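You operate a simulated robot arm through the tools that you are given. There is no shell and no other tool.

You run a simulated robot arm. Do the job below in one go: nothing can be reset, and whatever is moved stays where it is left.

## Task
Press the gold-footed basket's straw down, nest the jar and bar, then push it back for show.
Fine: press till the red band shows; green-lid jar, blue bar; it ends off the edge, just short of the heap of gift bags.
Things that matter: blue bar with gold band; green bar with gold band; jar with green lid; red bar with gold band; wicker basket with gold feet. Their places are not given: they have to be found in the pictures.

It is judged by the outcome, as a careful person would: the job done as asked, and still so three seconds after it is handed in. It fails if anything else is knocked over, pushed out of place, dropped, spilled or broken. A push-on lid holds only when it is set on centred and level and pressed home; a screw cap is set on level and turned clockwise until tight.

## Robot
A 6-joint arm with a two-finger parallel gripper, fixed in place. Base frame: the origin is on the floor under the middle of its stand, x ahead of it, y to its left, z up; the work surface is at about z = 800. Readings come in mm, rad, newtons and seconds.
With the tool pointing down near the work surface it reaches from about 260 to 680 mm from the base axis. Its first joint turns from -1.152 to 1.152 rad. Payload 2.9 kg.
The tool frame sits at the grasp point between the pads (the TCP): z along the fingers, y along the line on which they close. The tips reach 30 mm beyond it. The gripper opens to 110 mm. The fingers are 20 mm wide and 10 mm thick; the gripper's body (48 by 112 mm) begins 55 mm behind the TCP.
Orientation is that of the tool frame in the base frame, as a unit quaternion [x, y, z, w]. With the fingers straight down and closing along the base's y, the tool's x points along the base's -x, its y along +y and its z along -z.

## Interface
- The arm moves only by the tool step_arm. Its argument "series" is a list of rows, each a list of 7 numbers: the shift along the base's x, y, z in mm, then the turn, a rotation vector about the base's x, y, z in rad, then the finger opening in mm, from 0 to 110. In form: [[dx, dy, dz, rx, ry, rz, grip], ...]. A call has 1 to 20 rows; each row shifts and turns the commanded pose from where the row before left it. Rows are played at 5 a second. More than 50 mm and 0.15 rad between two rows, or a gripper value outside its range, and nothing of the call is played. A pose out of reach is approached as far as the arm can. The call stops where the force on the tool passes 40 N (or 10 N more than at its start, if that is more) or the arm is blocked; 0.2 s more then pass. Each finger travels about 108 mm/s and halts on what it meets, pressing with about 27 N; the grip force reading is that of the motor and also rises with nothing between the fingers. The clock runs only during rows and for 0.2 s after the last one: add rows that do not move to give the fingers time. It gives the time, the measured TCP pose, the force on the tool (base axes), the opening and the grip force at its end, in the units of the frame above (readings bear some noise), with the torque about the TCP (base axes, N m) and any sound that the robot's microphone picked up.
- Cameras (640 x 400 px; columns grow to the right, rows downward): "scene" is fixed at [67.7, 427.1, 1386.7]; the picture's right is [-0.85, -0.53, 0.00], its down [-0.30, 0.48, -0.82] and it looks along [0.44, -0.70, -0.57] (base axes); focal length 348 px, centre (320, 200). "wrist" rides on the gripper at [72, 17, -103] in the tool frame; the picture's right is [-0.23, 0.97, 0.00], its down [-0.76, -0.18, -0.62] and it looks along [-0.61, -0.14, 0.78] (tool axes); focal length 222 px, centre (320, 200).
- snapshot(camera): a new picture of that camera. It takes no simulated time.
- locate(camera, pixels): for up to 12 pixels [column, row] of the newest picture of that camera ("zoom" is the newest enlarged one), the place [x, y, z] in the base frame of the surface seen there, good to about 3 mm. It takes no simulated time.
- close_up(camera, box): a new picture of the part [left, top, right, bottom] of that camera's present view, enlarged. It takes no simulated time.
- job_done(): hands the job in; it is judged then, once.

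Leave the gripper open and the arm clear of the work at the hand-in unless told otherwise.

The tools are called after "Call:" as a command line: name --pt "numbers of a row" for each row, then --argument value for the rest, lists and objects as JSON in quotes. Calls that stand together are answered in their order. step_arm: Moves the arm, as the interface text tells. Its arguments: {"type":"object","properties":{"series":{"type":"array","items":{"type":"array","items":{"type":"number"}}}},"required":["series"]} The other tools are called the same way: snapshot (camera) takes a picture; locate (camera, pixels) gives the place of the surface under pixels of a picture; close_up (camera, box) takes an enlarged picture of a part of a camera's view; job_done () hands the job in.

At the start:

```text
t: 0.0
tcp_pos: [479.5, -179.2, 1151.5]
ee_rot: [0.0, 1.0, 0.0, -0.001]
wrist_force: [0.8, 0.0, 0.0]
wrist_torque: [0.04, -0.01, 0.01]
opening: 110.1
grip_force: 0.0
```

scene: 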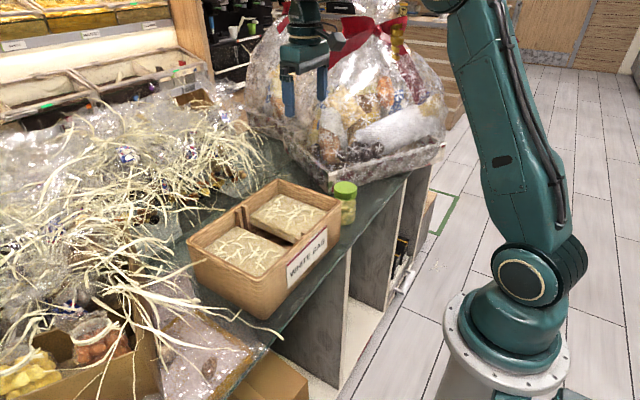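
wrist: 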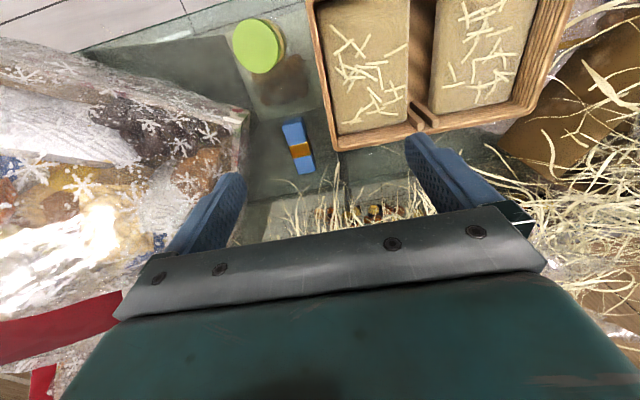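

The scene view shows a two-compartment wicker tray with straw pads around (265,245), a green-lid jar at (345,195), and a heap of gift bags. The wrist view shows the blue bar at (298,145). I'll take enlarged pictures to find the rest.

Call:
close_up --camera "scene" --box '[160, 140, 400, 330]'

Call:
close_up --camera "wrist" --box '[200, 0, 600, 240]'

Call:
close_up --camera "scene" --box '[0, 60, 240, 400]'

```text
2.11 times, centred on (280, 235) of scene
```

zoom: 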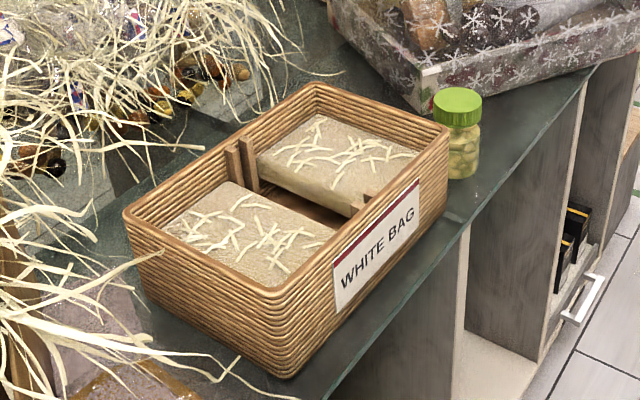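

```text
1.60 times, centred on (400, 120) of wrist
```

zoom: 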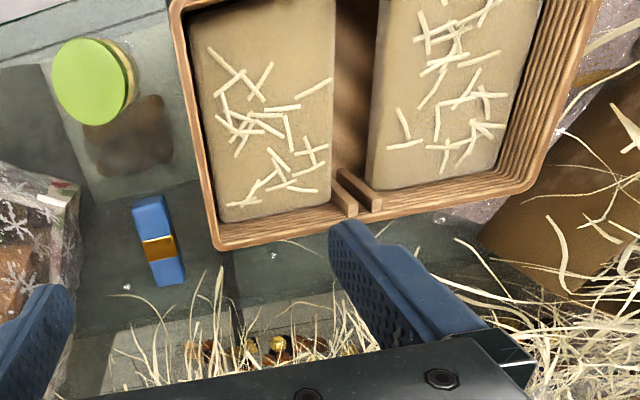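

```text
1.18 times, centred on (120, 230) of scene
```

zoom: 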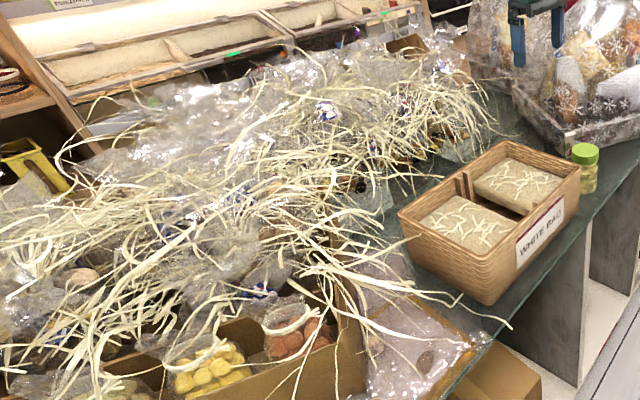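

I'll measure surface points now: table, basket rim, straw pads, jar and blue bar in the wrist view. I'll also measure the table edge and bags in the scene view.

Call:
locate --camera "wrist" --pixels '[[258, 46], [292, 126], [298, 148], [306, 170], [370, 60], [480, 50], [335, 147], [310, 5], [528, 112], [572, 5], [420, 120], [425, 60]]'

Call:
locate --camera "scene" --pixels '[[278, 182], [340, 207], [262, 312], [188, 240], [242, 208], [290, 335], [360, 235], [430, 165], [345, 187], [285, 213], [238, 245], [200, 200]]'

```text
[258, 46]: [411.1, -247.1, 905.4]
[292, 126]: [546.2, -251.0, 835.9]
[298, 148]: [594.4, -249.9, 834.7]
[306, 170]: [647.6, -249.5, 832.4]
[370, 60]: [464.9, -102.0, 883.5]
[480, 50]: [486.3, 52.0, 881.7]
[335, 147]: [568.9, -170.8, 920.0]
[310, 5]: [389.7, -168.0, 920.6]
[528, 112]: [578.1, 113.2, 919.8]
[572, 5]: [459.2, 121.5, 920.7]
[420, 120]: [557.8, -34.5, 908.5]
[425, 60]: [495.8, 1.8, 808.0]
```

```text
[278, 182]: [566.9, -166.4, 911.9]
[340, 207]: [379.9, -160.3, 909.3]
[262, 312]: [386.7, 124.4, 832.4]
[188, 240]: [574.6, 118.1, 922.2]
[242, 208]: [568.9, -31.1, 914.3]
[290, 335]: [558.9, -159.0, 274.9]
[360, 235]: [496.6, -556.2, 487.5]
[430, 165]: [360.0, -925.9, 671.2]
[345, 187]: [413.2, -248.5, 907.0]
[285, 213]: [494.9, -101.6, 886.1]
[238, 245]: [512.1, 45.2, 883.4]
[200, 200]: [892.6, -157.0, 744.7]
```

The basket rim is at z≈920, x 385–572 and y -170–122. The jar lid is at about (412,-248,906) and the blue bar at about (597,-250,835). Next I'll find the table's height and front edge, and the heap.

Call:
locate --camera "scene" --pixels '[[350, 240], [340, 250], [365, 222], [390, 193], [325, 265], [300, 300], [275, 335], [270, 325], [222, 307], [290, 165], [310, 185], [330, 193]]'

Call:
locate --camera "wrist" --pixels '[[270, 140], [265, 180], [280, 195], [360, 180], [300, 115], [230, 110], [240, 130], [200, 60], [150, 45], [300, 40], [500, 140], [470, 150]]'

Call:
close_up --camera "scene" --box '[230, 140, 360, 230]'

Call:
close_up --camera "scene" --box '[180, 220, 360, 340]'

```text
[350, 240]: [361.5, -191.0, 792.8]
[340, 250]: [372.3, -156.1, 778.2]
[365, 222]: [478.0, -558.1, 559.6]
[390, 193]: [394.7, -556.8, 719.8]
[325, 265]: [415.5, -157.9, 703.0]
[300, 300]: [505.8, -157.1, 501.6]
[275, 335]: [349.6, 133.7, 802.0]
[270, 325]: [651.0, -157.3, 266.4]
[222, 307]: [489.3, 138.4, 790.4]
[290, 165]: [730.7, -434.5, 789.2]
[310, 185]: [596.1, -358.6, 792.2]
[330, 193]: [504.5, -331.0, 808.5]
```

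```text
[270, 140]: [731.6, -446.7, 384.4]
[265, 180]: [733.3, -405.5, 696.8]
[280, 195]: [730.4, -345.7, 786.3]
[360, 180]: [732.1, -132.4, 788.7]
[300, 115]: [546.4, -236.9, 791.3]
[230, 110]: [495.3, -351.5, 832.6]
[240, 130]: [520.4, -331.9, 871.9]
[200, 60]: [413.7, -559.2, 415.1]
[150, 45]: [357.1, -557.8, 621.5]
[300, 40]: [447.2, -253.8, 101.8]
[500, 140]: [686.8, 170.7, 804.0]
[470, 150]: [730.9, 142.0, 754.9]
```

```text
4.44 times, centred on (295, 185) of scene
```

zoom: 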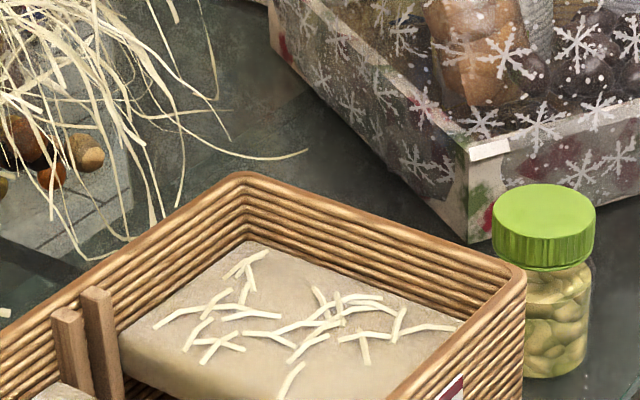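

```text
3.33 times, centred on (270, 280) of scene
```

zoom: 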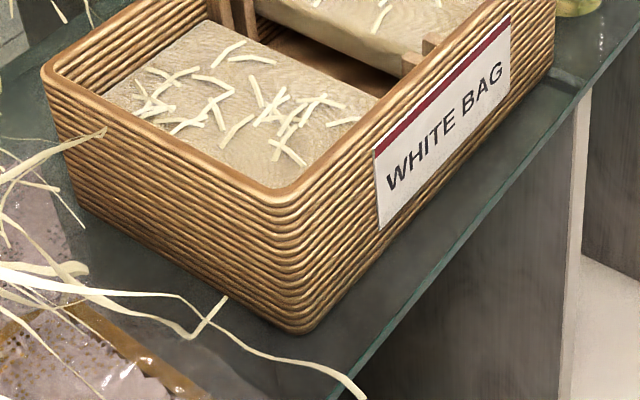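

The glass table top is near z≈791–800, with its front edge at x≈355. The big heap of cellophane bags with straw lies behind the basket. I'll move the hand sideways, staying high, for a better look into the basket.

Call:
step_arm --pt "-20 45 0 0 0 0 110" --pt "-20 45 0 0 0 0 110" --pt "-20 45 0 0 0 0 110" --pt "-20 45 0 0 0 0 110" --pt "0 0 0 0 0 0 110"

Call:
snapshot --camera "wrist"

Call:
snapshot --camera "scene"

```text
t: 1.2
tcp_pos: [398.3, -0.5, 1152.8]
ee_rot: [0.001, 1.0, 0.0, 0.0]
wrist_force: [0.4, -0.4, -0.4]
wrist_torque: [-0.03, 0.01, -0.01]
opening: 109.9
grip_force: 0.0
```

```text
taken
```

wrist: 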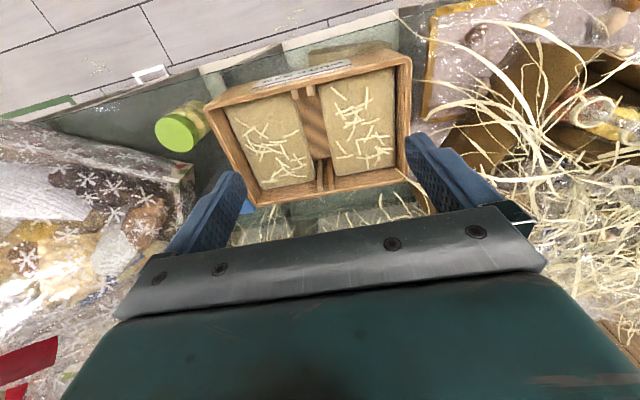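

```text
taken
```

scene: 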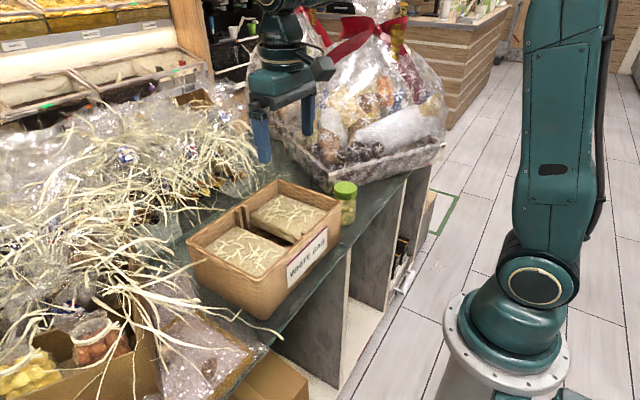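

In the wrist picture, up means towards the robot. I'll enlarge the basket region (200–420, 30–220).

Call:
close_up --camera "wrist" --box '[190, 30, 430, 220]'

Call:
close_up --camera "wrist" --box '[400, 0, 640, 200]'

Call:
close_up --camera "wrist" --box '[0, 80, 240, 280]'

```text
2.11 times, centred on (310, 125) of wrist
```

zoom: 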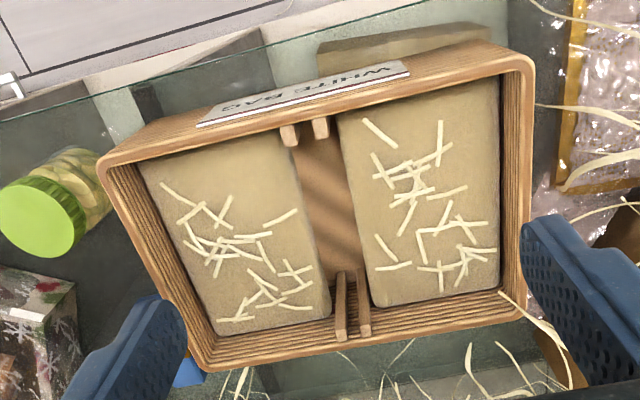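

```text
2.00 times, centred on (520, 100) of wrist
```

zoom: 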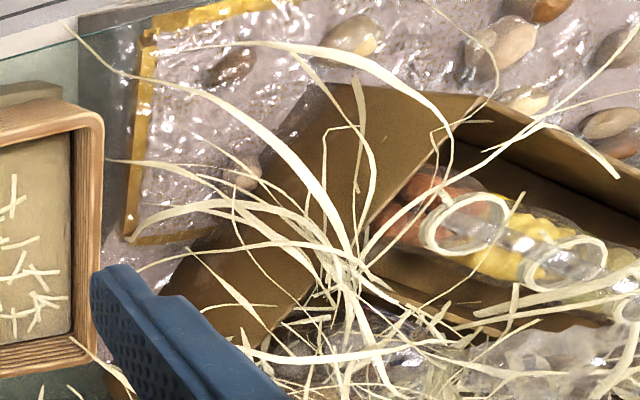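

```text
2.00 times, centred on (120, 180) of wrist
```

zoom: 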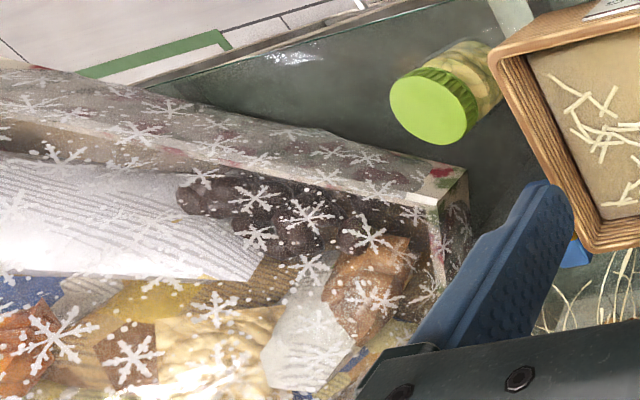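

I see no green or red bar yet, and no feet from this angle. I'll enlarge the scene view behind and around the basket.

Call:
close_up --camera "scene" --box '[150, 80, 300, 200]'

Call:
close_up --camera "scene" --box '[60, 230, 260, 400]'

Call:
close_up --camera "scene" --box '[0, 80, 160, 230]'

Call:
close_up --camera "scene" --box '[330, 180, 450, 330]'

```text
3.33 times, centred on (225, 140) of scene
```

zoom: 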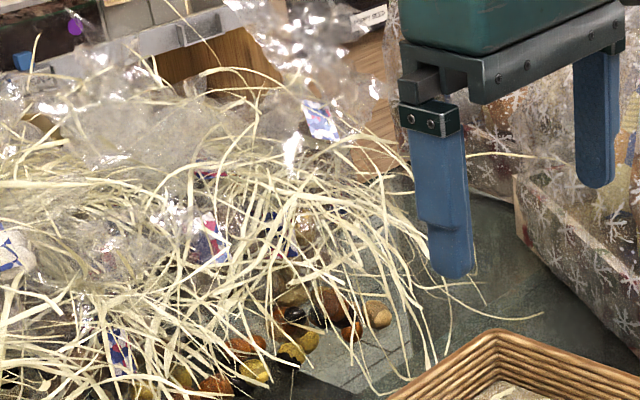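

```text
2.35 times, centred on (160, 315) of scene
```

zoom: 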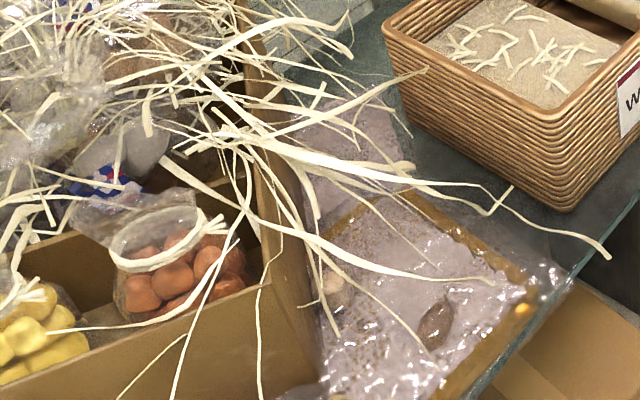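

```text
2.67 times, centred on (80, 155) of scene
```

zoom: 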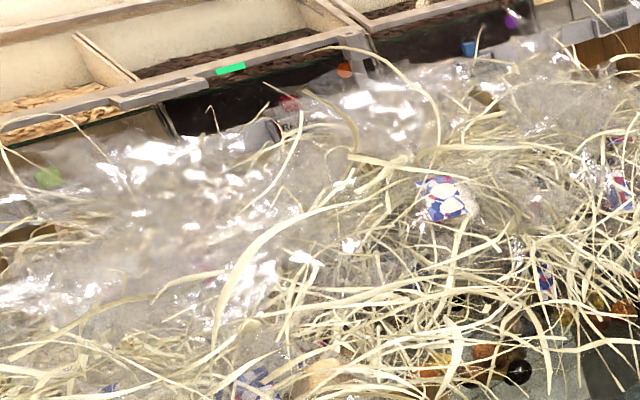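

```text
2.67 times, centred on (390, 255) of scene
```

zoom: 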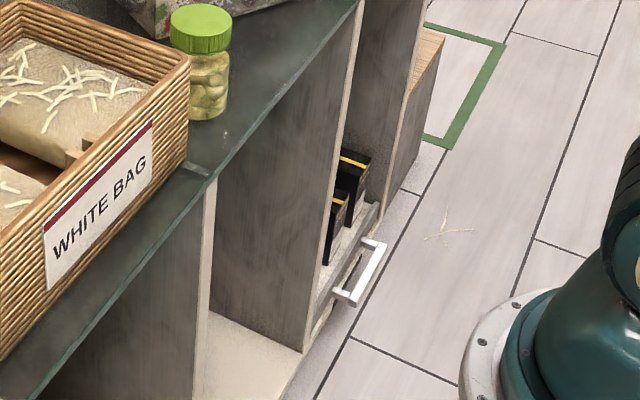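

I need to know how tall the gift bag and straw heap are before moving nearer. I'll locate points on them.

Call:
locate --camera "scene" --pixels '[[300, 150], [290, 100], [330, 60], [370, 40], [380, 130], [325, 185], [250, 140], [210, 130], [150, 150], [180, 180], [200, 240], [215, 165]]'

Call:
locate --camera "wrist" --pixels '[[165, 165], [170, 200], [130, 230], [60, 280], [450, 150], [500, 190], [560, 200], [610, 250], [250, 230], [300, 215], [350, 215], [400, 205]]'

```text
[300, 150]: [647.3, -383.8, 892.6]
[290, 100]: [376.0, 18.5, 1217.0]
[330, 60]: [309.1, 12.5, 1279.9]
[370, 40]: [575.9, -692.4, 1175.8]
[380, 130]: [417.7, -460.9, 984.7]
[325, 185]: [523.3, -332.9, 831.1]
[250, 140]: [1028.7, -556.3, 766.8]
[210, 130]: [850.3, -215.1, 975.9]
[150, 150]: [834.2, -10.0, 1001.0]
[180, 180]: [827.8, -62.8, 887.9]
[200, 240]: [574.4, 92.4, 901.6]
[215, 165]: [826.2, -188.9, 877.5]
```

```text
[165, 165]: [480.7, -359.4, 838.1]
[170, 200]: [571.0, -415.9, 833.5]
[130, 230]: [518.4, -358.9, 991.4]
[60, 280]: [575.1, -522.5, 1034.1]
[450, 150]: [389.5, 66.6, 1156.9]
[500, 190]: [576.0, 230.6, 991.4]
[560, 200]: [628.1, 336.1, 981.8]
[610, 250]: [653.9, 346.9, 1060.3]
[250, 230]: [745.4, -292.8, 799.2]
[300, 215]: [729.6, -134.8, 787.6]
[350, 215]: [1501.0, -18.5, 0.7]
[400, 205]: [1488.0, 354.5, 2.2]
```

The straw heap starts at x≈825 behind the basket and nearer on the left, and the boxed gift bag starts at y≈-335. I'll turn the hand 90° and move to about (580,-140), still high, so the wrist camera looks along +y behind the basket.

Call:
step_arm --pt "16.5 -12.7 0 0 0 0.1428 110" --pt "16.5 -12.7 0 0 0 0.1428 110" --pt "16.5 -12.7 0 0 0 0.1428 110" --pt "16.5 -12.7 0 0 0 0.1428 110" --pt "16.5 -12.7 0 0 0 0.1428 110" --pt "16.5 -12.7 0 0 0 0.1428 110" --pt "16.5 -12.7 0 0 0 0.1428 110" --pt "16.5 -12.7 0 0 0 0.1428 110" --pt "16.5 -12.7 0 0 0 0.1428 110" --pt "16.5 -12.7 0 0 0 0.1428 110" --pt "16.5 -12.7 0 0 0 0.1428 110" --pt "0 0 0 0 0 0 110"

Call:
snapshot --camera "wrist"

```text
t: 3.8
tcp_pos: [580.7, -139.8, 1153.5]
ee_rot: [0.707, -0.707, 0.001, 0.0]
wrist_force: [-0.9, 0.1, 0.6]
wrist_torque: [-0.03, 0.0, -0.01]
opening: 110.2
grip_force: 0.2
```

```text
taken
```

wrist: 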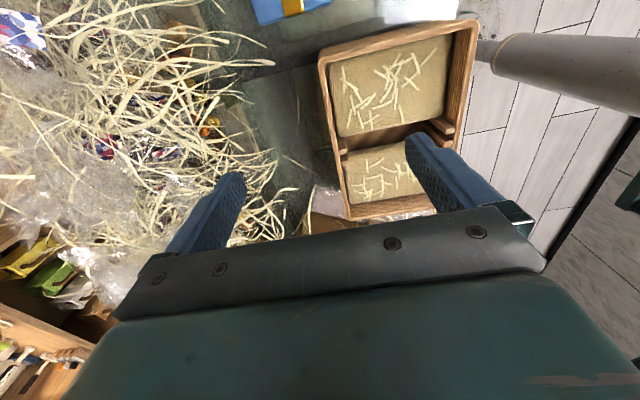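

The blue bar shows at the top (290,5). Behind the basket there is only glass and straw wisps. I'll enlarge and locate points along the heap's front.

Call:
close_up --camera "wrist" --box '[140, 0, 480, 230]'

Call:
locate --camera "wrist" --pixels '[[268, 62], [245, 100], [210, 120], [210, 130], [270, 155], [275, 180], [290, 205], [265, 120], [300, 110], [230, 160], [310, 60], [190, 45]]'

```text
1.74 times, centred on (310, 115) of wrist
```

zoom: 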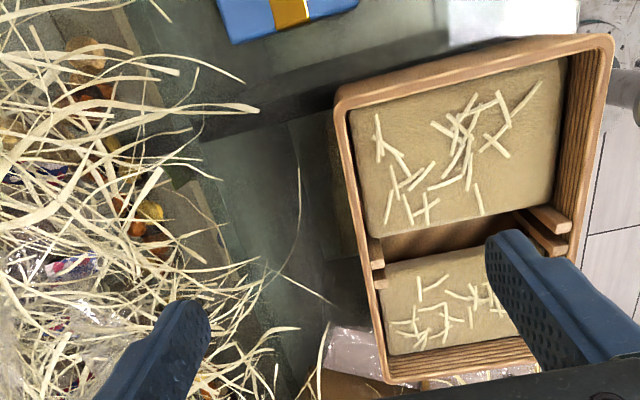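

```text
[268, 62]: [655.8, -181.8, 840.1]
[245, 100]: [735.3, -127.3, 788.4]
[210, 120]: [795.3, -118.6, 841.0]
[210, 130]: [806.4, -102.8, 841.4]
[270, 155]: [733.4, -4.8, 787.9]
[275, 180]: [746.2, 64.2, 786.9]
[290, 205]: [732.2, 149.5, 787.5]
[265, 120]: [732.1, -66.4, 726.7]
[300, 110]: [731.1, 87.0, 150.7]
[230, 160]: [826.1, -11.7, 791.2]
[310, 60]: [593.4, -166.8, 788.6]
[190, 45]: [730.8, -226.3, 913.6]
```

Still no green or red bar. I'll slide towards +y with this orientation to view the left part of the table.

Call:
step_arm --pt "-25 40 0 0 0 0 110" --pt "-25 40 0 0 0 0 110" --pt "-25 40 0 0 0 0 110" --pt "-25 40 0 0 0 0 110" --pt "0 0 0 0 0 0 110"

Call:
snapshot --camera "wrist"

Call:
snapshot --camera "scene"

```text
t: 5.0
tcp_pos: [479.5, 22.2, 1150.2]
ee_rot: [-0.707, 0.707, 0.001, -0.001]
wrist_force: [0.2, -0.5, 0.1]
wrist_torque: [0.01, -0.03, -0.01]
opening: 110.0
grip_force: 0.1
```

```text
taken
```

wrist: 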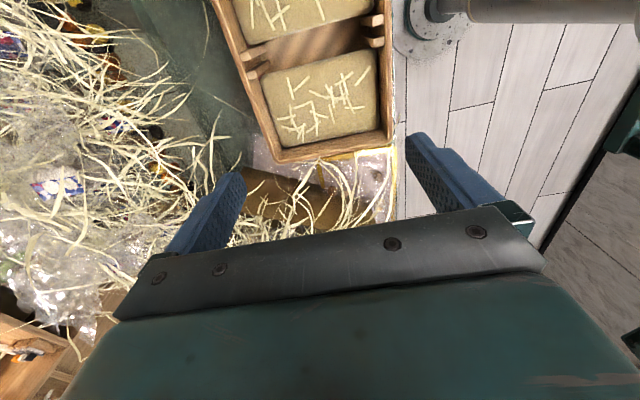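

```text
taken
```

scene: 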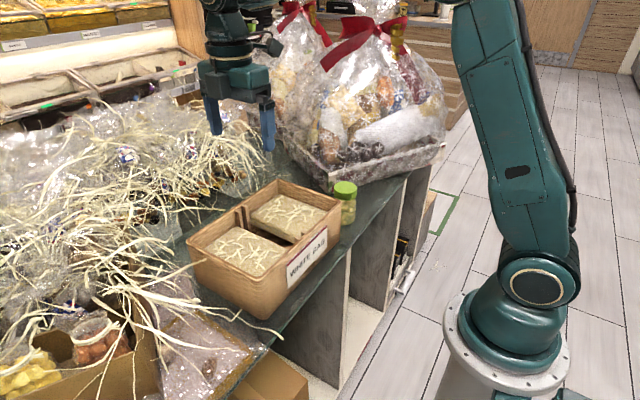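

I'll enlarge the left part of this view to look for bars hidden in the straw.

Call:
close_up --camera "wrist" --box '[120, 60, 420, 240]'

Call:
close_up --camera "wrist" --box '[0, 0, 240, 160]'

Call:
close_up --camera "scene" --box '[200, 100, 350, 200]'

```text
2.13 times, centred on (270, 150) of wrist
```

zoom: 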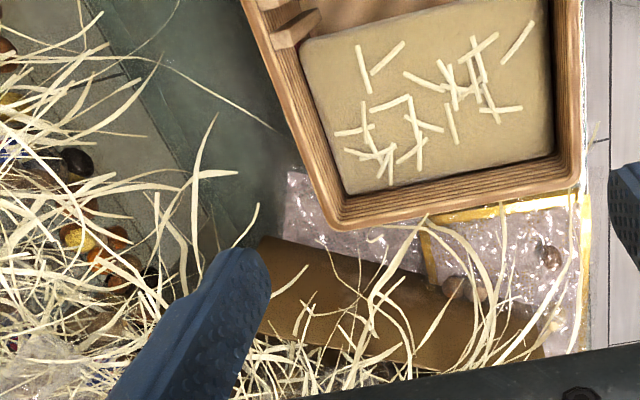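

```text
2.50 times, centred on (120, 80) of wrist
```

zoom: 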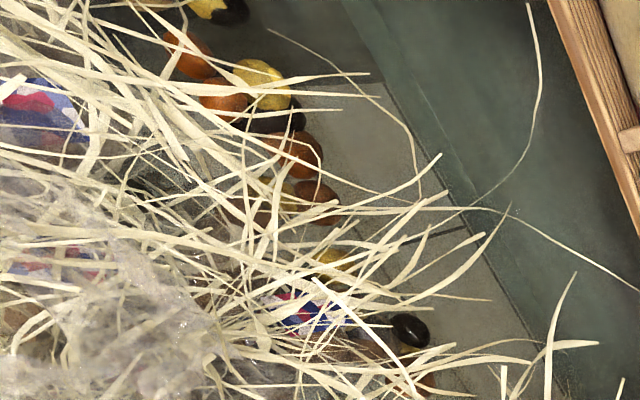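

```text
4.00 times, centred on (275, 150) of scene
```

zoom: 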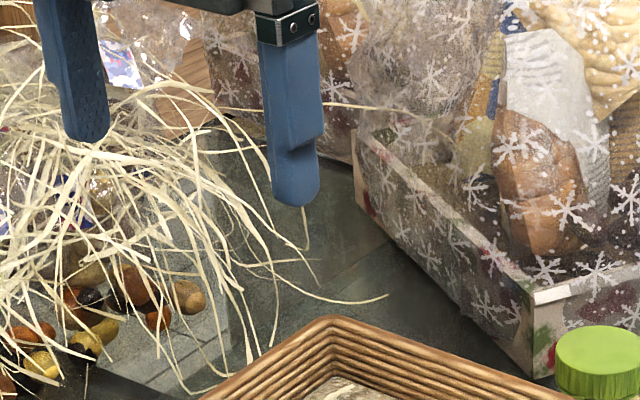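

I can see only glass and straw here, with nuts and bags further back. I'll turn the hand back to its first orientation and go lower in front of the basket to measure pads, posts and walls closely.

Call:
locate --camera "wrist" --pixels '[[154, 131], [120, 75], [72, 20], [100, 35], [125, 105], [170, 90], [175, 145], [215, 150], [245, 170], [250, 190], [300, 200], [230, 120]]'

Call:
step_arm --pt "-10.9 -3.8 -6.4 0 0 -0.1428 110" --pt "-10.9 -3.8 -6.4 0 0 -0.1428 110" --pt "-10.9 -3.8 -6.4 0 0 -0.1428 110" --pt "-10.9 -3.8 -6.4 0 0 -0.1428 110" --pt "-10.9 -3.8 -6.4 0 0 -0.1428 110" --pt "-10.9 -3.8 -6.4 0 0 -0.1428 110" --pt "-10.9 -3.8 -6.4 0 0 -0.1428 110" --pt "-10.9 -3.8 -6.4 0 0 -0.1428 110" --pt "-10.9 -3.8 -6.4 0 0 -0.1428 110" --pt "-10.9 -3.8 -6.4 0 0 -0.1428 110" --pt "-10.9 -3.8 -6.4 0 0 -0.1428 110" --pt "0 0 0 0 0 0 110"

Call:
snapshot --camera "wrist"

```text
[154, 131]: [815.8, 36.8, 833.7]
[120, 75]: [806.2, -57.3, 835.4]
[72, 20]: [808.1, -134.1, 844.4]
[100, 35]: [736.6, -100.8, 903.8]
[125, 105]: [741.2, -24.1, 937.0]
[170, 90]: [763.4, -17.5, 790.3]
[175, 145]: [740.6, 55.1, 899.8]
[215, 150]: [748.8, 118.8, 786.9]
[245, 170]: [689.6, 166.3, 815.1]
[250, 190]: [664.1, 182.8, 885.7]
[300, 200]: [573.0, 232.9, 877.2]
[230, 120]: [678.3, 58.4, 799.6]
```

```text
t: 7.6
tcp_pos: [359.9, -23.3, 1082.2]
ee_rot: [0.001, 1.0, -0.001, 0.0]
wrist_force: [0.1, 0.3, 0.6]
wrist_torque: [-0.01, 0.01, -0.01]
opening: 109.8
grip_force: 0.2
```

```text
taken
```

wrist: 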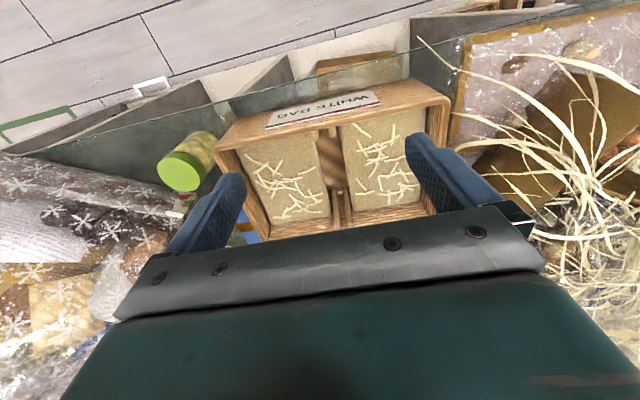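

Now I'll measure the basket in detail, enlarging (200–460, 70–245).

Call:
close_up --camera "wrist" --box '[205, 75, 455, 240]'

Call:
locate --camera "zoom" --pixels '[[100, 210], [130, 320], [330, 370], [290, 170], [350, 160], [430, 360], [560, 90], [320, 200], [325, 310], [345, 310], [308, 150], [40, 180]]'

```text
2.42 times, centred on (330, 158) of wrist
```

zoom: 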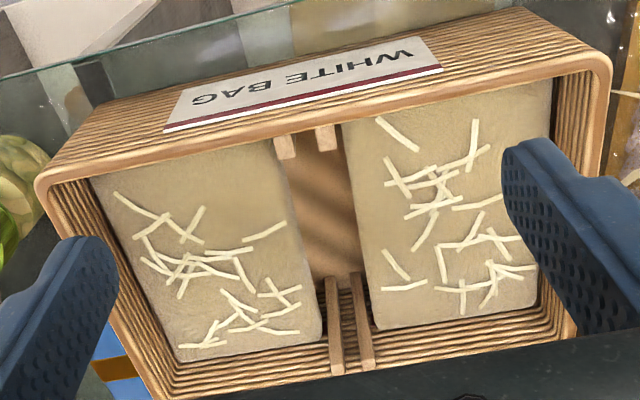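

```text
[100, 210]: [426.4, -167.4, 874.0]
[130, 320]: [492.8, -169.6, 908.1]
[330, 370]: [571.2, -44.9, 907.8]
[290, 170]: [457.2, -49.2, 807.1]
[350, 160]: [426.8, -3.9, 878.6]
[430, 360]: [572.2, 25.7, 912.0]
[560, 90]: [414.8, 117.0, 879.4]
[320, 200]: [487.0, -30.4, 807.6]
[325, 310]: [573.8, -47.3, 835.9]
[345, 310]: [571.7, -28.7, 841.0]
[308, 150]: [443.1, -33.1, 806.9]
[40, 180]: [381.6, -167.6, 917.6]
```

The inner floor is at z≈807 and the pad tops at z≈883. The posts are near y≈-47 and -29. I'll locate the pad corners and nearby wall points in this enlarged picture.

Call:
locate --camera "zoom" --pixels '[[105, 185], [262, 150], [312, 335], [185, 350], [352, 130], [540, 92], [530, 295], [385, 320], [200, 200], [450, 230], [245, 300], [220, 170]]'

Call:
locate --camera "zoom" --pixels '[[330, 280], [350, 280], [285, 145], [325, 135], [330, 230], [300, 200], [345, 210], [150, 100], [500, 40], [60, 150], [585, 60], [590, 90]]'

```text
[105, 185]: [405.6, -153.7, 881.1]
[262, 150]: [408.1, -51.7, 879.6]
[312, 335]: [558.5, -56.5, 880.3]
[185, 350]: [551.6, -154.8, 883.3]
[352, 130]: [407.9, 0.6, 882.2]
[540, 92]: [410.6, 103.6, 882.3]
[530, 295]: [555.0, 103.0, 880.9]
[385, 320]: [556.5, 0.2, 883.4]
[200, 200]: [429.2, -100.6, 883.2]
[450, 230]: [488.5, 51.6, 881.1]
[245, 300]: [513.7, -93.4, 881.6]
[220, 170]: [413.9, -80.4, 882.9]
```

```text
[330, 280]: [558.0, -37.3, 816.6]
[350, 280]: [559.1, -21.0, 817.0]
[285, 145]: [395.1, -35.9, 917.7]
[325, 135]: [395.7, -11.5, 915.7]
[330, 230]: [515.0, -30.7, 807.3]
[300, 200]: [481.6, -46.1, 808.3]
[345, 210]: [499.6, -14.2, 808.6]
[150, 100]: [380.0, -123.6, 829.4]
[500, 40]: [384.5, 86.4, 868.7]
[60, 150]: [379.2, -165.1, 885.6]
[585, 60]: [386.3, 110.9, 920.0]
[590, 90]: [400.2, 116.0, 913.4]
```

The left pad spans x 400–562, y -160 to -50. The right pad spans x 400–562, y -3 to 110. Both tops are at z≈882. I'll close the gripper, turn it 90° so its body fits inside the rim, and hover over the left pad centre (481,-105).

Call:
step_arm --pt "11 -7.45 -7.45 0 0 0.1428 80" --pt "11 -7.45 -7.45 0 0 0.1428 40" --pt "11 -7.45 -7.45 0 0 0.1428 0" --pt "11 -7.45 -7.45 0 0 0.1428 0" --pt "11 -7.45 -7.45 0 0 0.1428 0" --pt "11 -7.45 -7.45 0 0 0.1428 0" --pt "11 -7.45 -7.45 0 0 0.1428 0" --pt "11 -7.45 -7.45 0 0 0.1428 0" --pt "11 -7.45 -7.45 0 0 0.1428 0" --pt "11 -7.45 -7.45 0 0 0.1428 0" --pt "11 -7.45 -7.45 0 0 0.1428 0" --pt "0 0 0 0 0 0 0"

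Call:
snapshot --camera "wrist"

Call:
snapshot --camera "scene"

```text
t: 10.2
tcp_pos: [480.9, -103.3, 999.5]
ee_rot: [0.708, -0.707, -0.001, -0.001]
wrist_force: [-0.2, 0.2, 0.3]
wrist_torque: [-0.03, 0.02, 0.0]
opening: 0.1
grip_force: 27.0
```

```text
taken
```

wrist: 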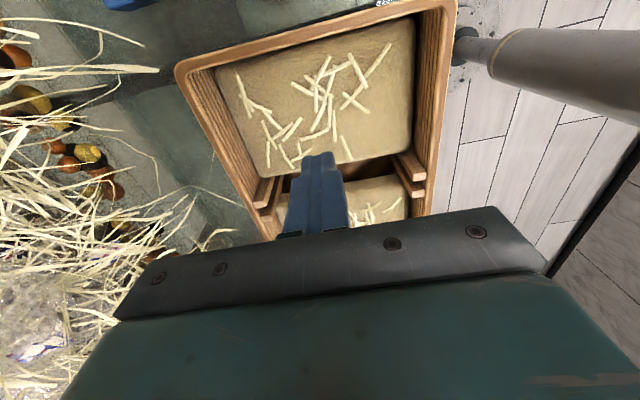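

```text
taken
```

scene: 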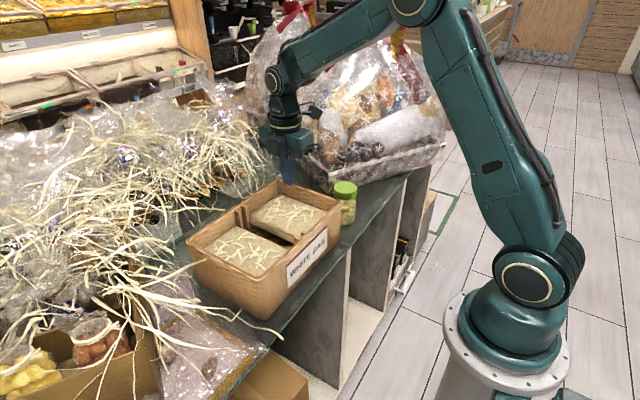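

The fingers are over the left pad. I'll lower quickly to about 10 mm above the straw, then in small steps until I feel resistance.

Call:
step_arm --pt "0 0 -25 0 0 0 0" --pt "0 0 -25 0 0 0 0" --pt "0 0 -25 0 0 0 0" --pt "0 0 -3 0 0 0 0" --pt "0 0 -3 0 0 0 0" --pt "0 0 -3 0 0 0 0" --pt "0 0 0 0 0 0 0"

Call:
step_arm --pt "0 0 -2 0 0 0 0" --pt "0 0 -2 0 0 0 0" --pt "0 0 0 0 0 0 0"

```text
t: 11.8
tcp_pos: [481.4, -103.6, 915.8]
ee_rot: [0.708, -0.706, 0.001, 0.001]
wrist_force: [-0.4, 1.5, 3.7]
wrist_torque: [0.02, 0.01, 0.0]
opening: 0.1
grip_force: 27.4
```

```text
t: 12.6
tcp_pos: [482.0, -103.9, 911.8]
ee_rot: [-0.707, 0.707, 0.0, 0.001]
wrist_force: [0.9, 2.5, 5.5]
wrist_torque: [0.08, -0.04, -0.08]
opening: 0.0
grip_force: 27.2
```

There is light contact: 5.5 N with the tips at z≈882. I'll keep pressing in 2 mm steps and watch the force.

Call:
step_arm --pt "0 0 -2 0 0 0 0" --pt "0 0 -2 0 0 0 0" --pt "0 0 -2 0 0 0 0" --pt "0 0 0 0 0 0 0"

Call:
snapshot --camera "wrist"

Call:
close_up --camera "scene" --box '[180, 160, 360, 300]'

```text
t: 13.6
tcp_pos: [482.4, -103.6, 904.6]
ee_rot: [0.707, -0.707, -0.001, 0.001]
wrist_force: [-1.9, 3.9, 3.6]
wrist_torque: [0.08, 0.04, 0.03]
opening: 0.1
grip_force: 27.2
```

```text
taken
```

wrist: 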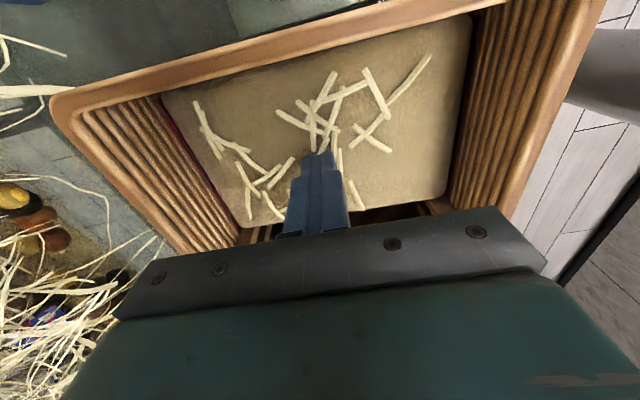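

```text
2.86 times, centred on (270, 230) of scene
```

zoom: 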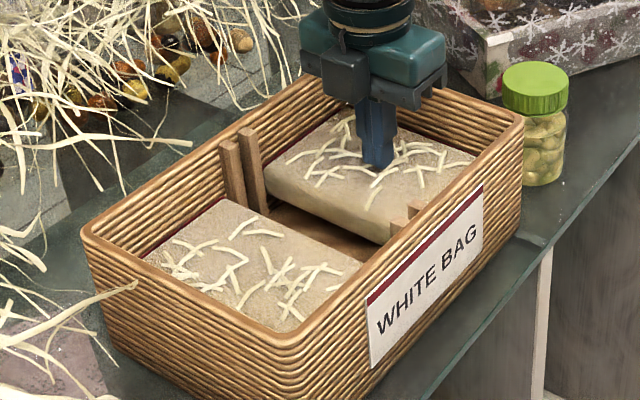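

A dark red line now shows along the back wall of both pads. I'll measure both pad heights and enlarge the view.

Call:
locate --camera "zoom" --pixels '[[225, 240], [200, 290], [290, 310], [300, 150], [410, 195], [320, 215], [450, 160], [160, 240], [300, 130], [350, 235]]'

Call:
close_up --camera "scene" --box '[205, 180, 295, 240]'

Call:
close_up --camera "wrist" --box '[50, 60, 290, 250]'

```text
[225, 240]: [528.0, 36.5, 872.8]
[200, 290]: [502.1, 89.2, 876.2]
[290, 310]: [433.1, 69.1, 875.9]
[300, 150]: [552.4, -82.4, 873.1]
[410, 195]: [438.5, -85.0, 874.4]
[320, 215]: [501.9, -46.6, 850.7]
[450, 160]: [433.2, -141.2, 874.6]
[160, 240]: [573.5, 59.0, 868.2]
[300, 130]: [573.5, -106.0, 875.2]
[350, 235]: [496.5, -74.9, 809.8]
```

```text
6.67 times, centred on (250, 210) of scene
```

zoom: 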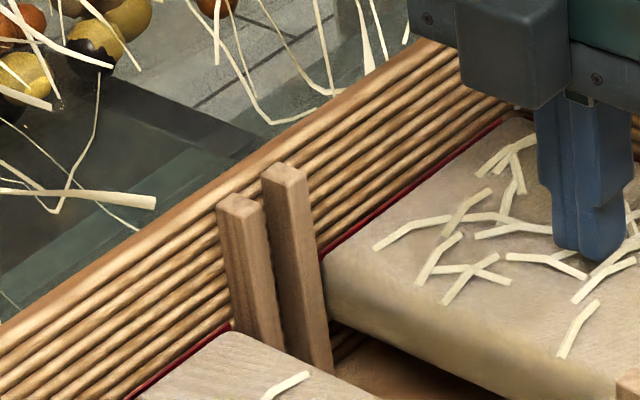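

```text
2.11 times, centred on (170, 155) of wrist
```

zoom: 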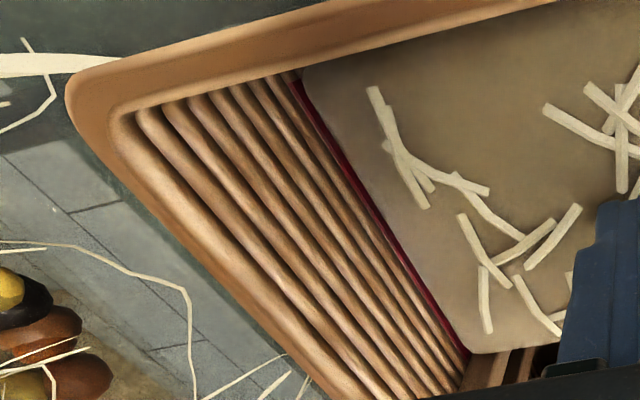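

Both pads move together and are now at z≈874.5. The top of the red band is just appearing along the back wall. I'll press a few mm more so the band shows plainly.

Call:
step_arm --pt "0 0 -2 0 0 0 0" --pt "0 0 -2 0 0 0 0" --pt "0 0 0 0 0 0 0"

Call:
close_up --camera "scene" --box '[205, 180, 295, 240]'

Call:
close_up --camera "wrist" --box '[50, 60, 290, 250]'

```text
t: 14.4
tcp_pos: [481.3, -102.7, 900.6]
ee_rot: [-0.707, 0.707, 0.0, 0.001]
wrist_force: [-3.7, 0.7, 4.9]
wrist_torque: [0.04, 0.12, 0.02]
opening: 0.0
grip_force: 27.0
```

```text
6.67 times, centred on (250, 210) of scene
```

zoom: 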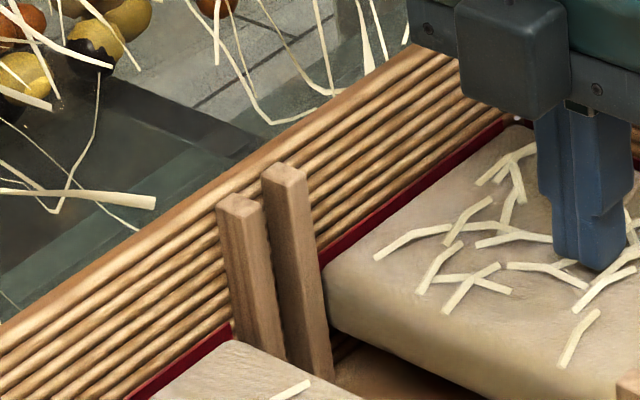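

```text
2.11 times, centred on (170, 155) of wrist
```

zoom: 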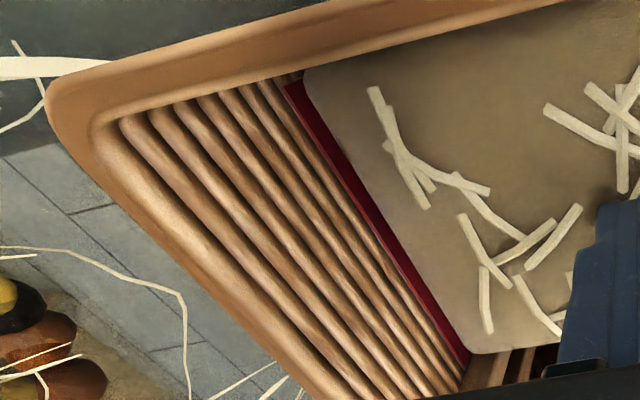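

The band shows about 5 mm now and I can't see its lower edge yet. I'll press 3 mm more.

Call:
step_arm --pt "0 0 -1.5 0 0 0 0" --pt "0 0 -1.5 0 0 0 0" --pt "0 0 0 0 0 0 0"

Call:
close_up --camera "scene" --box '[205, 180, 295, 240]'

Call:
close_up --camera "wrist" --box '[50, 60, 290, 250]'

```text
t: 15.2
tcp_pos: [482.2, -103.9, 898.8]
ee_rot: [0.707, -0.707, 0.001, 0.0]
wrist_force: [-2.4, 0.0, 4.3]
wrist_torque: [-0.01, 0.06, 0.0]
opening: 0.0
grip_force: 27.2
```

```text
6.67 times, centred on (250, 210) of scene
```

zoom: 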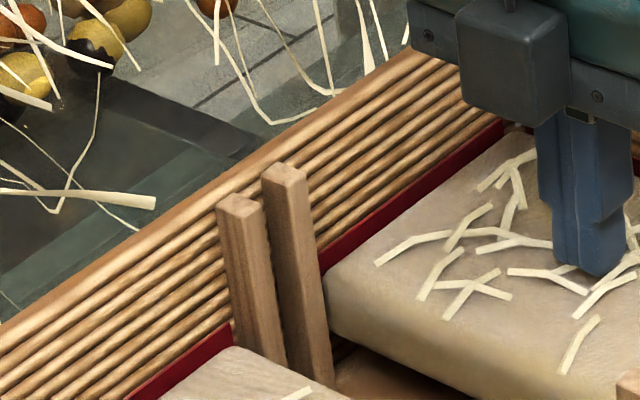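

```text
2.11 times, centred on (170, 155) of wrist
```

zoom: 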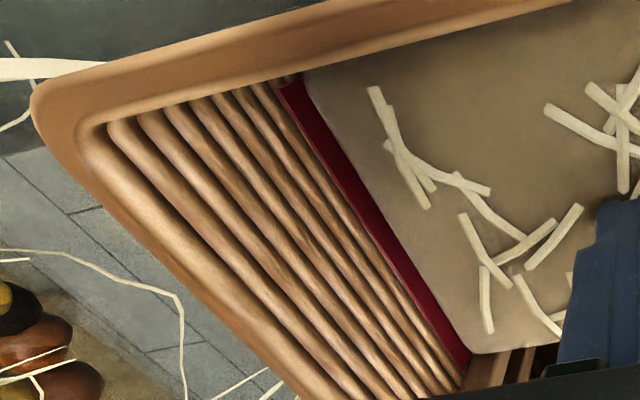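

The band is about 8 mm wide so far. I'll measure the band and pad heights before deciding how much further to go.

Call:
locate --camera "zoom" --pixels '[[290, 100], [360, 205], [440, 320], [270, 85], [345, 210], [375, 205], [400, 250], [450, 200], [350, 180], [330, 165]]'

Call:
step_arm --pt "0 0 -2 0 0 0 0" --pt "0 0 0 0 0 0 0"

Call:
close_up --camera "scene" --box '[205, 180, 295, 240]'

Call:
close_up --camera "wrist" --box '[110, 80, 270, 250]'

```text
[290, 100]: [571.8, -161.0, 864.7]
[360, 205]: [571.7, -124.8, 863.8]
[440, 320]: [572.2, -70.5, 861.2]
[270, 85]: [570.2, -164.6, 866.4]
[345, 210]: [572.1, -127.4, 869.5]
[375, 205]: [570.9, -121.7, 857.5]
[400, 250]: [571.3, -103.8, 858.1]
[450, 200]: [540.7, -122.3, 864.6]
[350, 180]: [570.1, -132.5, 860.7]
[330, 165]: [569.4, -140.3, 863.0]
```

```text
t: 15.8
tcp_pos: [481.8, -103.1, 897.3]
ee_rot: [0.707, -0.707, 0.0, 0.0]
wrist_force: [-0.9, 0.8, 5.6]
wrist_torque: [0.03, 0.02, -0.05]
opening: 0.0
grip_force: 27.4
```

```text
6.67 times, centred on (250, 210) of scene
```

zoom: 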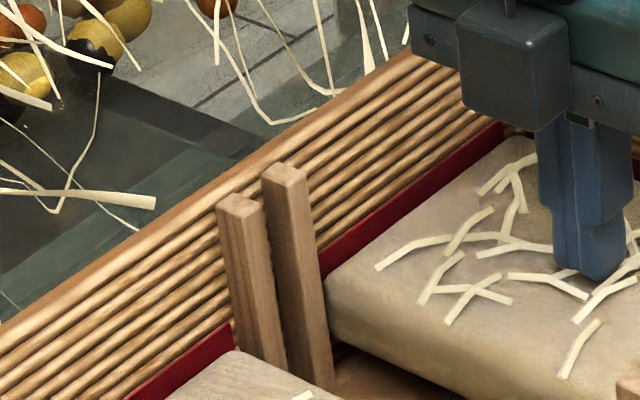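

```text
2.35 times, centred on (190, 165) of wrist
```

zoom: 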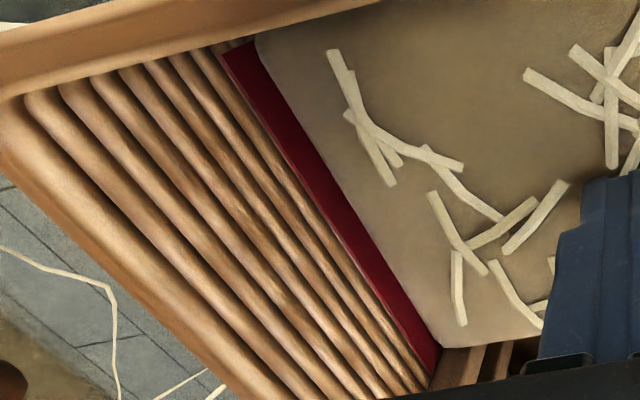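

The pad top is at z≈865 and the band is clear, but its lower edge is still hidden. I'll take one more 3 mm step to expose it fully.

Call:
step_arm --pt "0 0 -1.5 0 0 0 0" --pt "0 0 -1.5 0 0 0 0" --pt "0 0 0 0 0 0 0"

Call:
close_up --camera "scene" --box '[205, 180, 295, 240]'

Call:
close_up --camera "wrist" --box '[110, 80, 270, 250]'

```text
t: 16.6
tcp_pos: [482.5, -103.4, 894.2]
ee_rot: [-0.707, 0.707, 0.001, 0.0]
wrist_force: [0.0, 4.0, 4.6]
wrist_torque: [0.05, -0.02, 0.0]
opening: 0.0
grip_force: 26.8
```

```text
6.67 times, centred on (250, 210) of scene
```

zoom: 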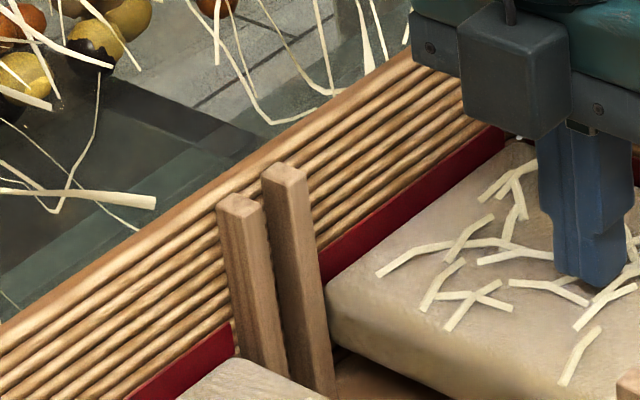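

```text
2.35 times, centred on (190, 165) of wrist
```

zoom: 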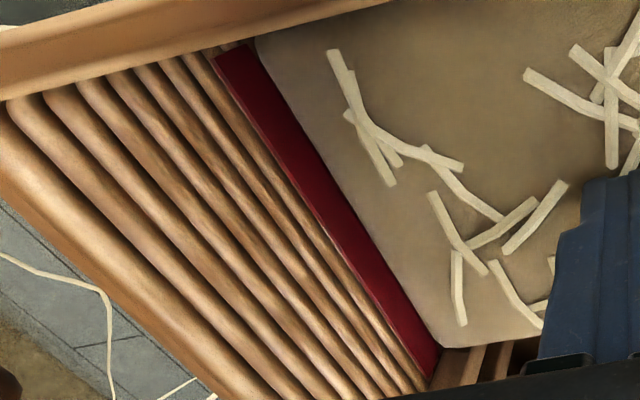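

I'll locate the band's upper and lower visible edges and the pad top now.

Call:
locate --camera "zoom" --pixels '[[290, 160], [305, 165], [320, 160], [325, 175], [360, 250], [380, 265], [390, 265], [335, 200], [450, 300], [300, 100], [410, 330], [270, 150]]'

Call:
snapshot --camera "wrist"

```text
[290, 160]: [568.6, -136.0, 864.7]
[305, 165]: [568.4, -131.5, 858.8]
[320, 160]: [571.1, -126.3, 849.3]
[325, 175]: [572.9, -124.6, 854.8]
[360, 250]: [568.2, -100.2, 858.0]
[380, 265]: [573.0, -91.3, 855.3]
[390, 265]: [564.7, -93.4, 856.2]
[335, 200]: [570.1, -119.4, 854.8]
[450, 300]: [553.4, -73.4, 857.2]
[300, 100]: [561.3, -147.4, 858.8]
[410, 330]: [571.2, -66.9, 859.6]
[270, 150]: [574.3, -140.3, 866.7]
```

```text
taken
```

wrist: 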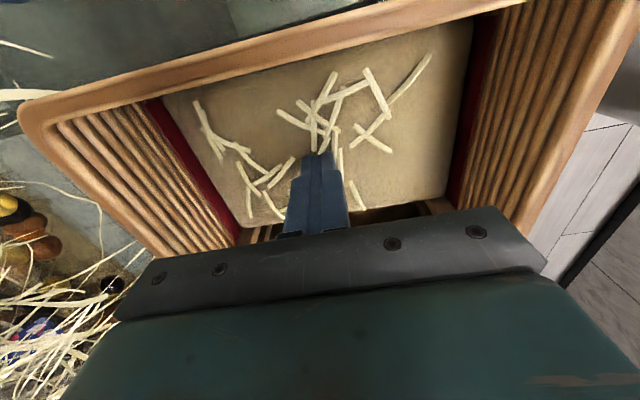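

The band shows on both the front and back walls, with its top edge at z≈867, and the pad is at z≈863. I'll go 3 mm further to see whether the lower edge comes into view.

Call:
step_arm --pt "0 0 -1.5 0 0 0 0" --pt "0 0 -1.5 0 0 0 0" --pt "0 0 0 0 0 0 0"

Call:
close_up --camera "scene" --box '[205, 180, 295, 240]'

Call:
close_up --camera "wrist" --box '[110, 80, 270, 250]'

Call:
close_up --camera "wrist" --box '[420, 0, 580, 220]'

```text
t: 17.4
tcp_pos: [479.9, -103.2, 889.9]
ee_rot: [-0.707, 0.707, 0.0, 0.0]
wrist_force: [0.7, 3.3, 3.6]
wrist_torque: [0.08, -0.05, 0.04]
opening: 0.1
grip_force: 27.8
```

```text
6.67 times, centred on (250, 210) of scene
```

zoom: 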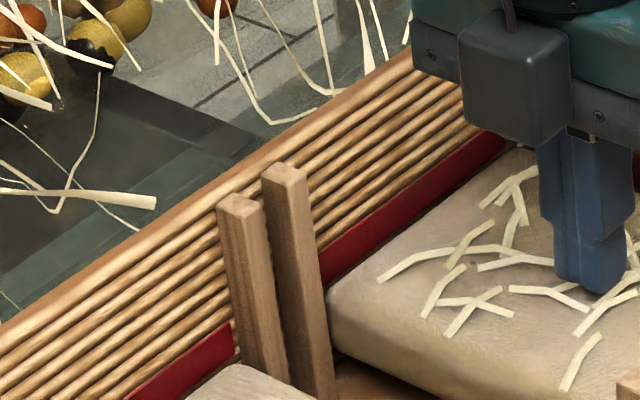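

```text
2.35 times, centred on (190, 165) of wrist
```

zoom: 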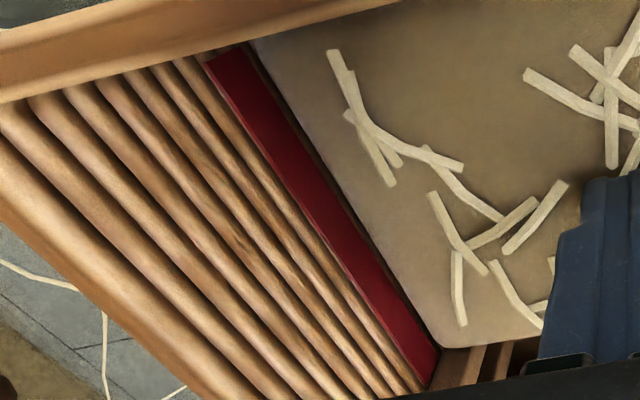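

```text
1.82 times, centred on (500, 110) of wrist
```

zoom: 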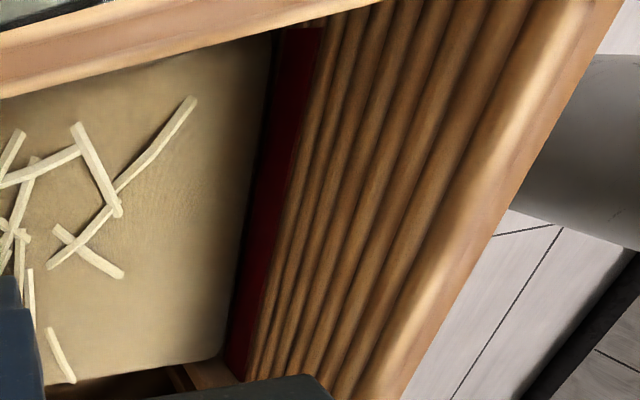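

The band's full width now shows, with a strip of bare wall below it. That is enough pressing. I'll lift straight up and check that the straw stays down.

Call:
step_arm --pt "0 0 3 0 0 0 0" --pt "0 0 10 0 0 0 0" --pt "0 0 20 0 0 0 0" --pt "0 0 30 0 0 0 0" --pt "0 0 40 0 0 0 0" --pt "0 0 40 0 0 0 0" --pt "0 0 0 0 0 0 0"

Call:
close_up --camera "scene" --box '[180, 160, 360, 300]'

Call:
locate --camera "zoom" --pixels '[[225, 240], [200, 290], [290, 310], [300, 160], [410, 195], [350, 170], [450, 160], [545, 80], [545, 100], [535, 180], [555, 170], [340, 220]]'

```text
t: 19.0
tcp_pos: [480.6, -103.8, 1033.8]
ee_rot: [-0.707, 0.708, 0.0, -0.001]
wrist_force: [-0.2, -0.3, 0.2]
wrist_torque: [0.01, 0.01, 0.02]
opening: 0.0
grip_force: 27.3
```

```text
2.86 times, centred on (270, 230) of scene
```

zoom: 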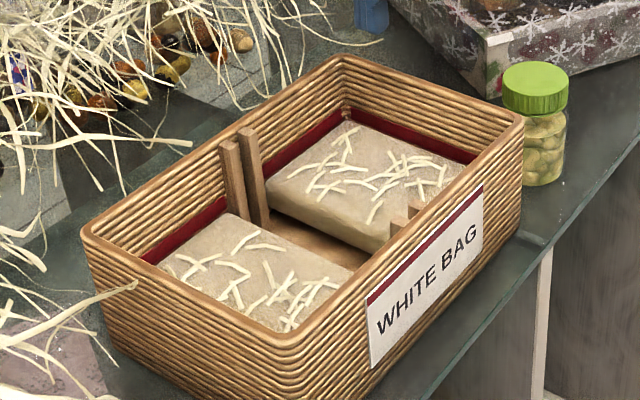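

```text
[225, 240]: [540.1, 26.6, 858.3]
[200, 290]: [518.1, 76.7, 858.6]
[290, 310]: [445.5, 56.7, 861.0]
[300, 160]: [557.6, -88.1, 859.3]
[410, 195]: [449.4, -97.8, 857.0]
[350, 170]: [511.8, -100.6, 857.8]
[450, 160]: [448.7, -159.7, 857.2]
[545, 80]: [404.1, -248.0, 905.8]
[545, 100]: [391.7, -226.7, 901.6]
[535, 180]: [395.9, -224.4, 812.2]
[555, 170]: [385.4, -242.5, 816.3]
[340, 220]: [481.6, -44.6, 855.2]
```

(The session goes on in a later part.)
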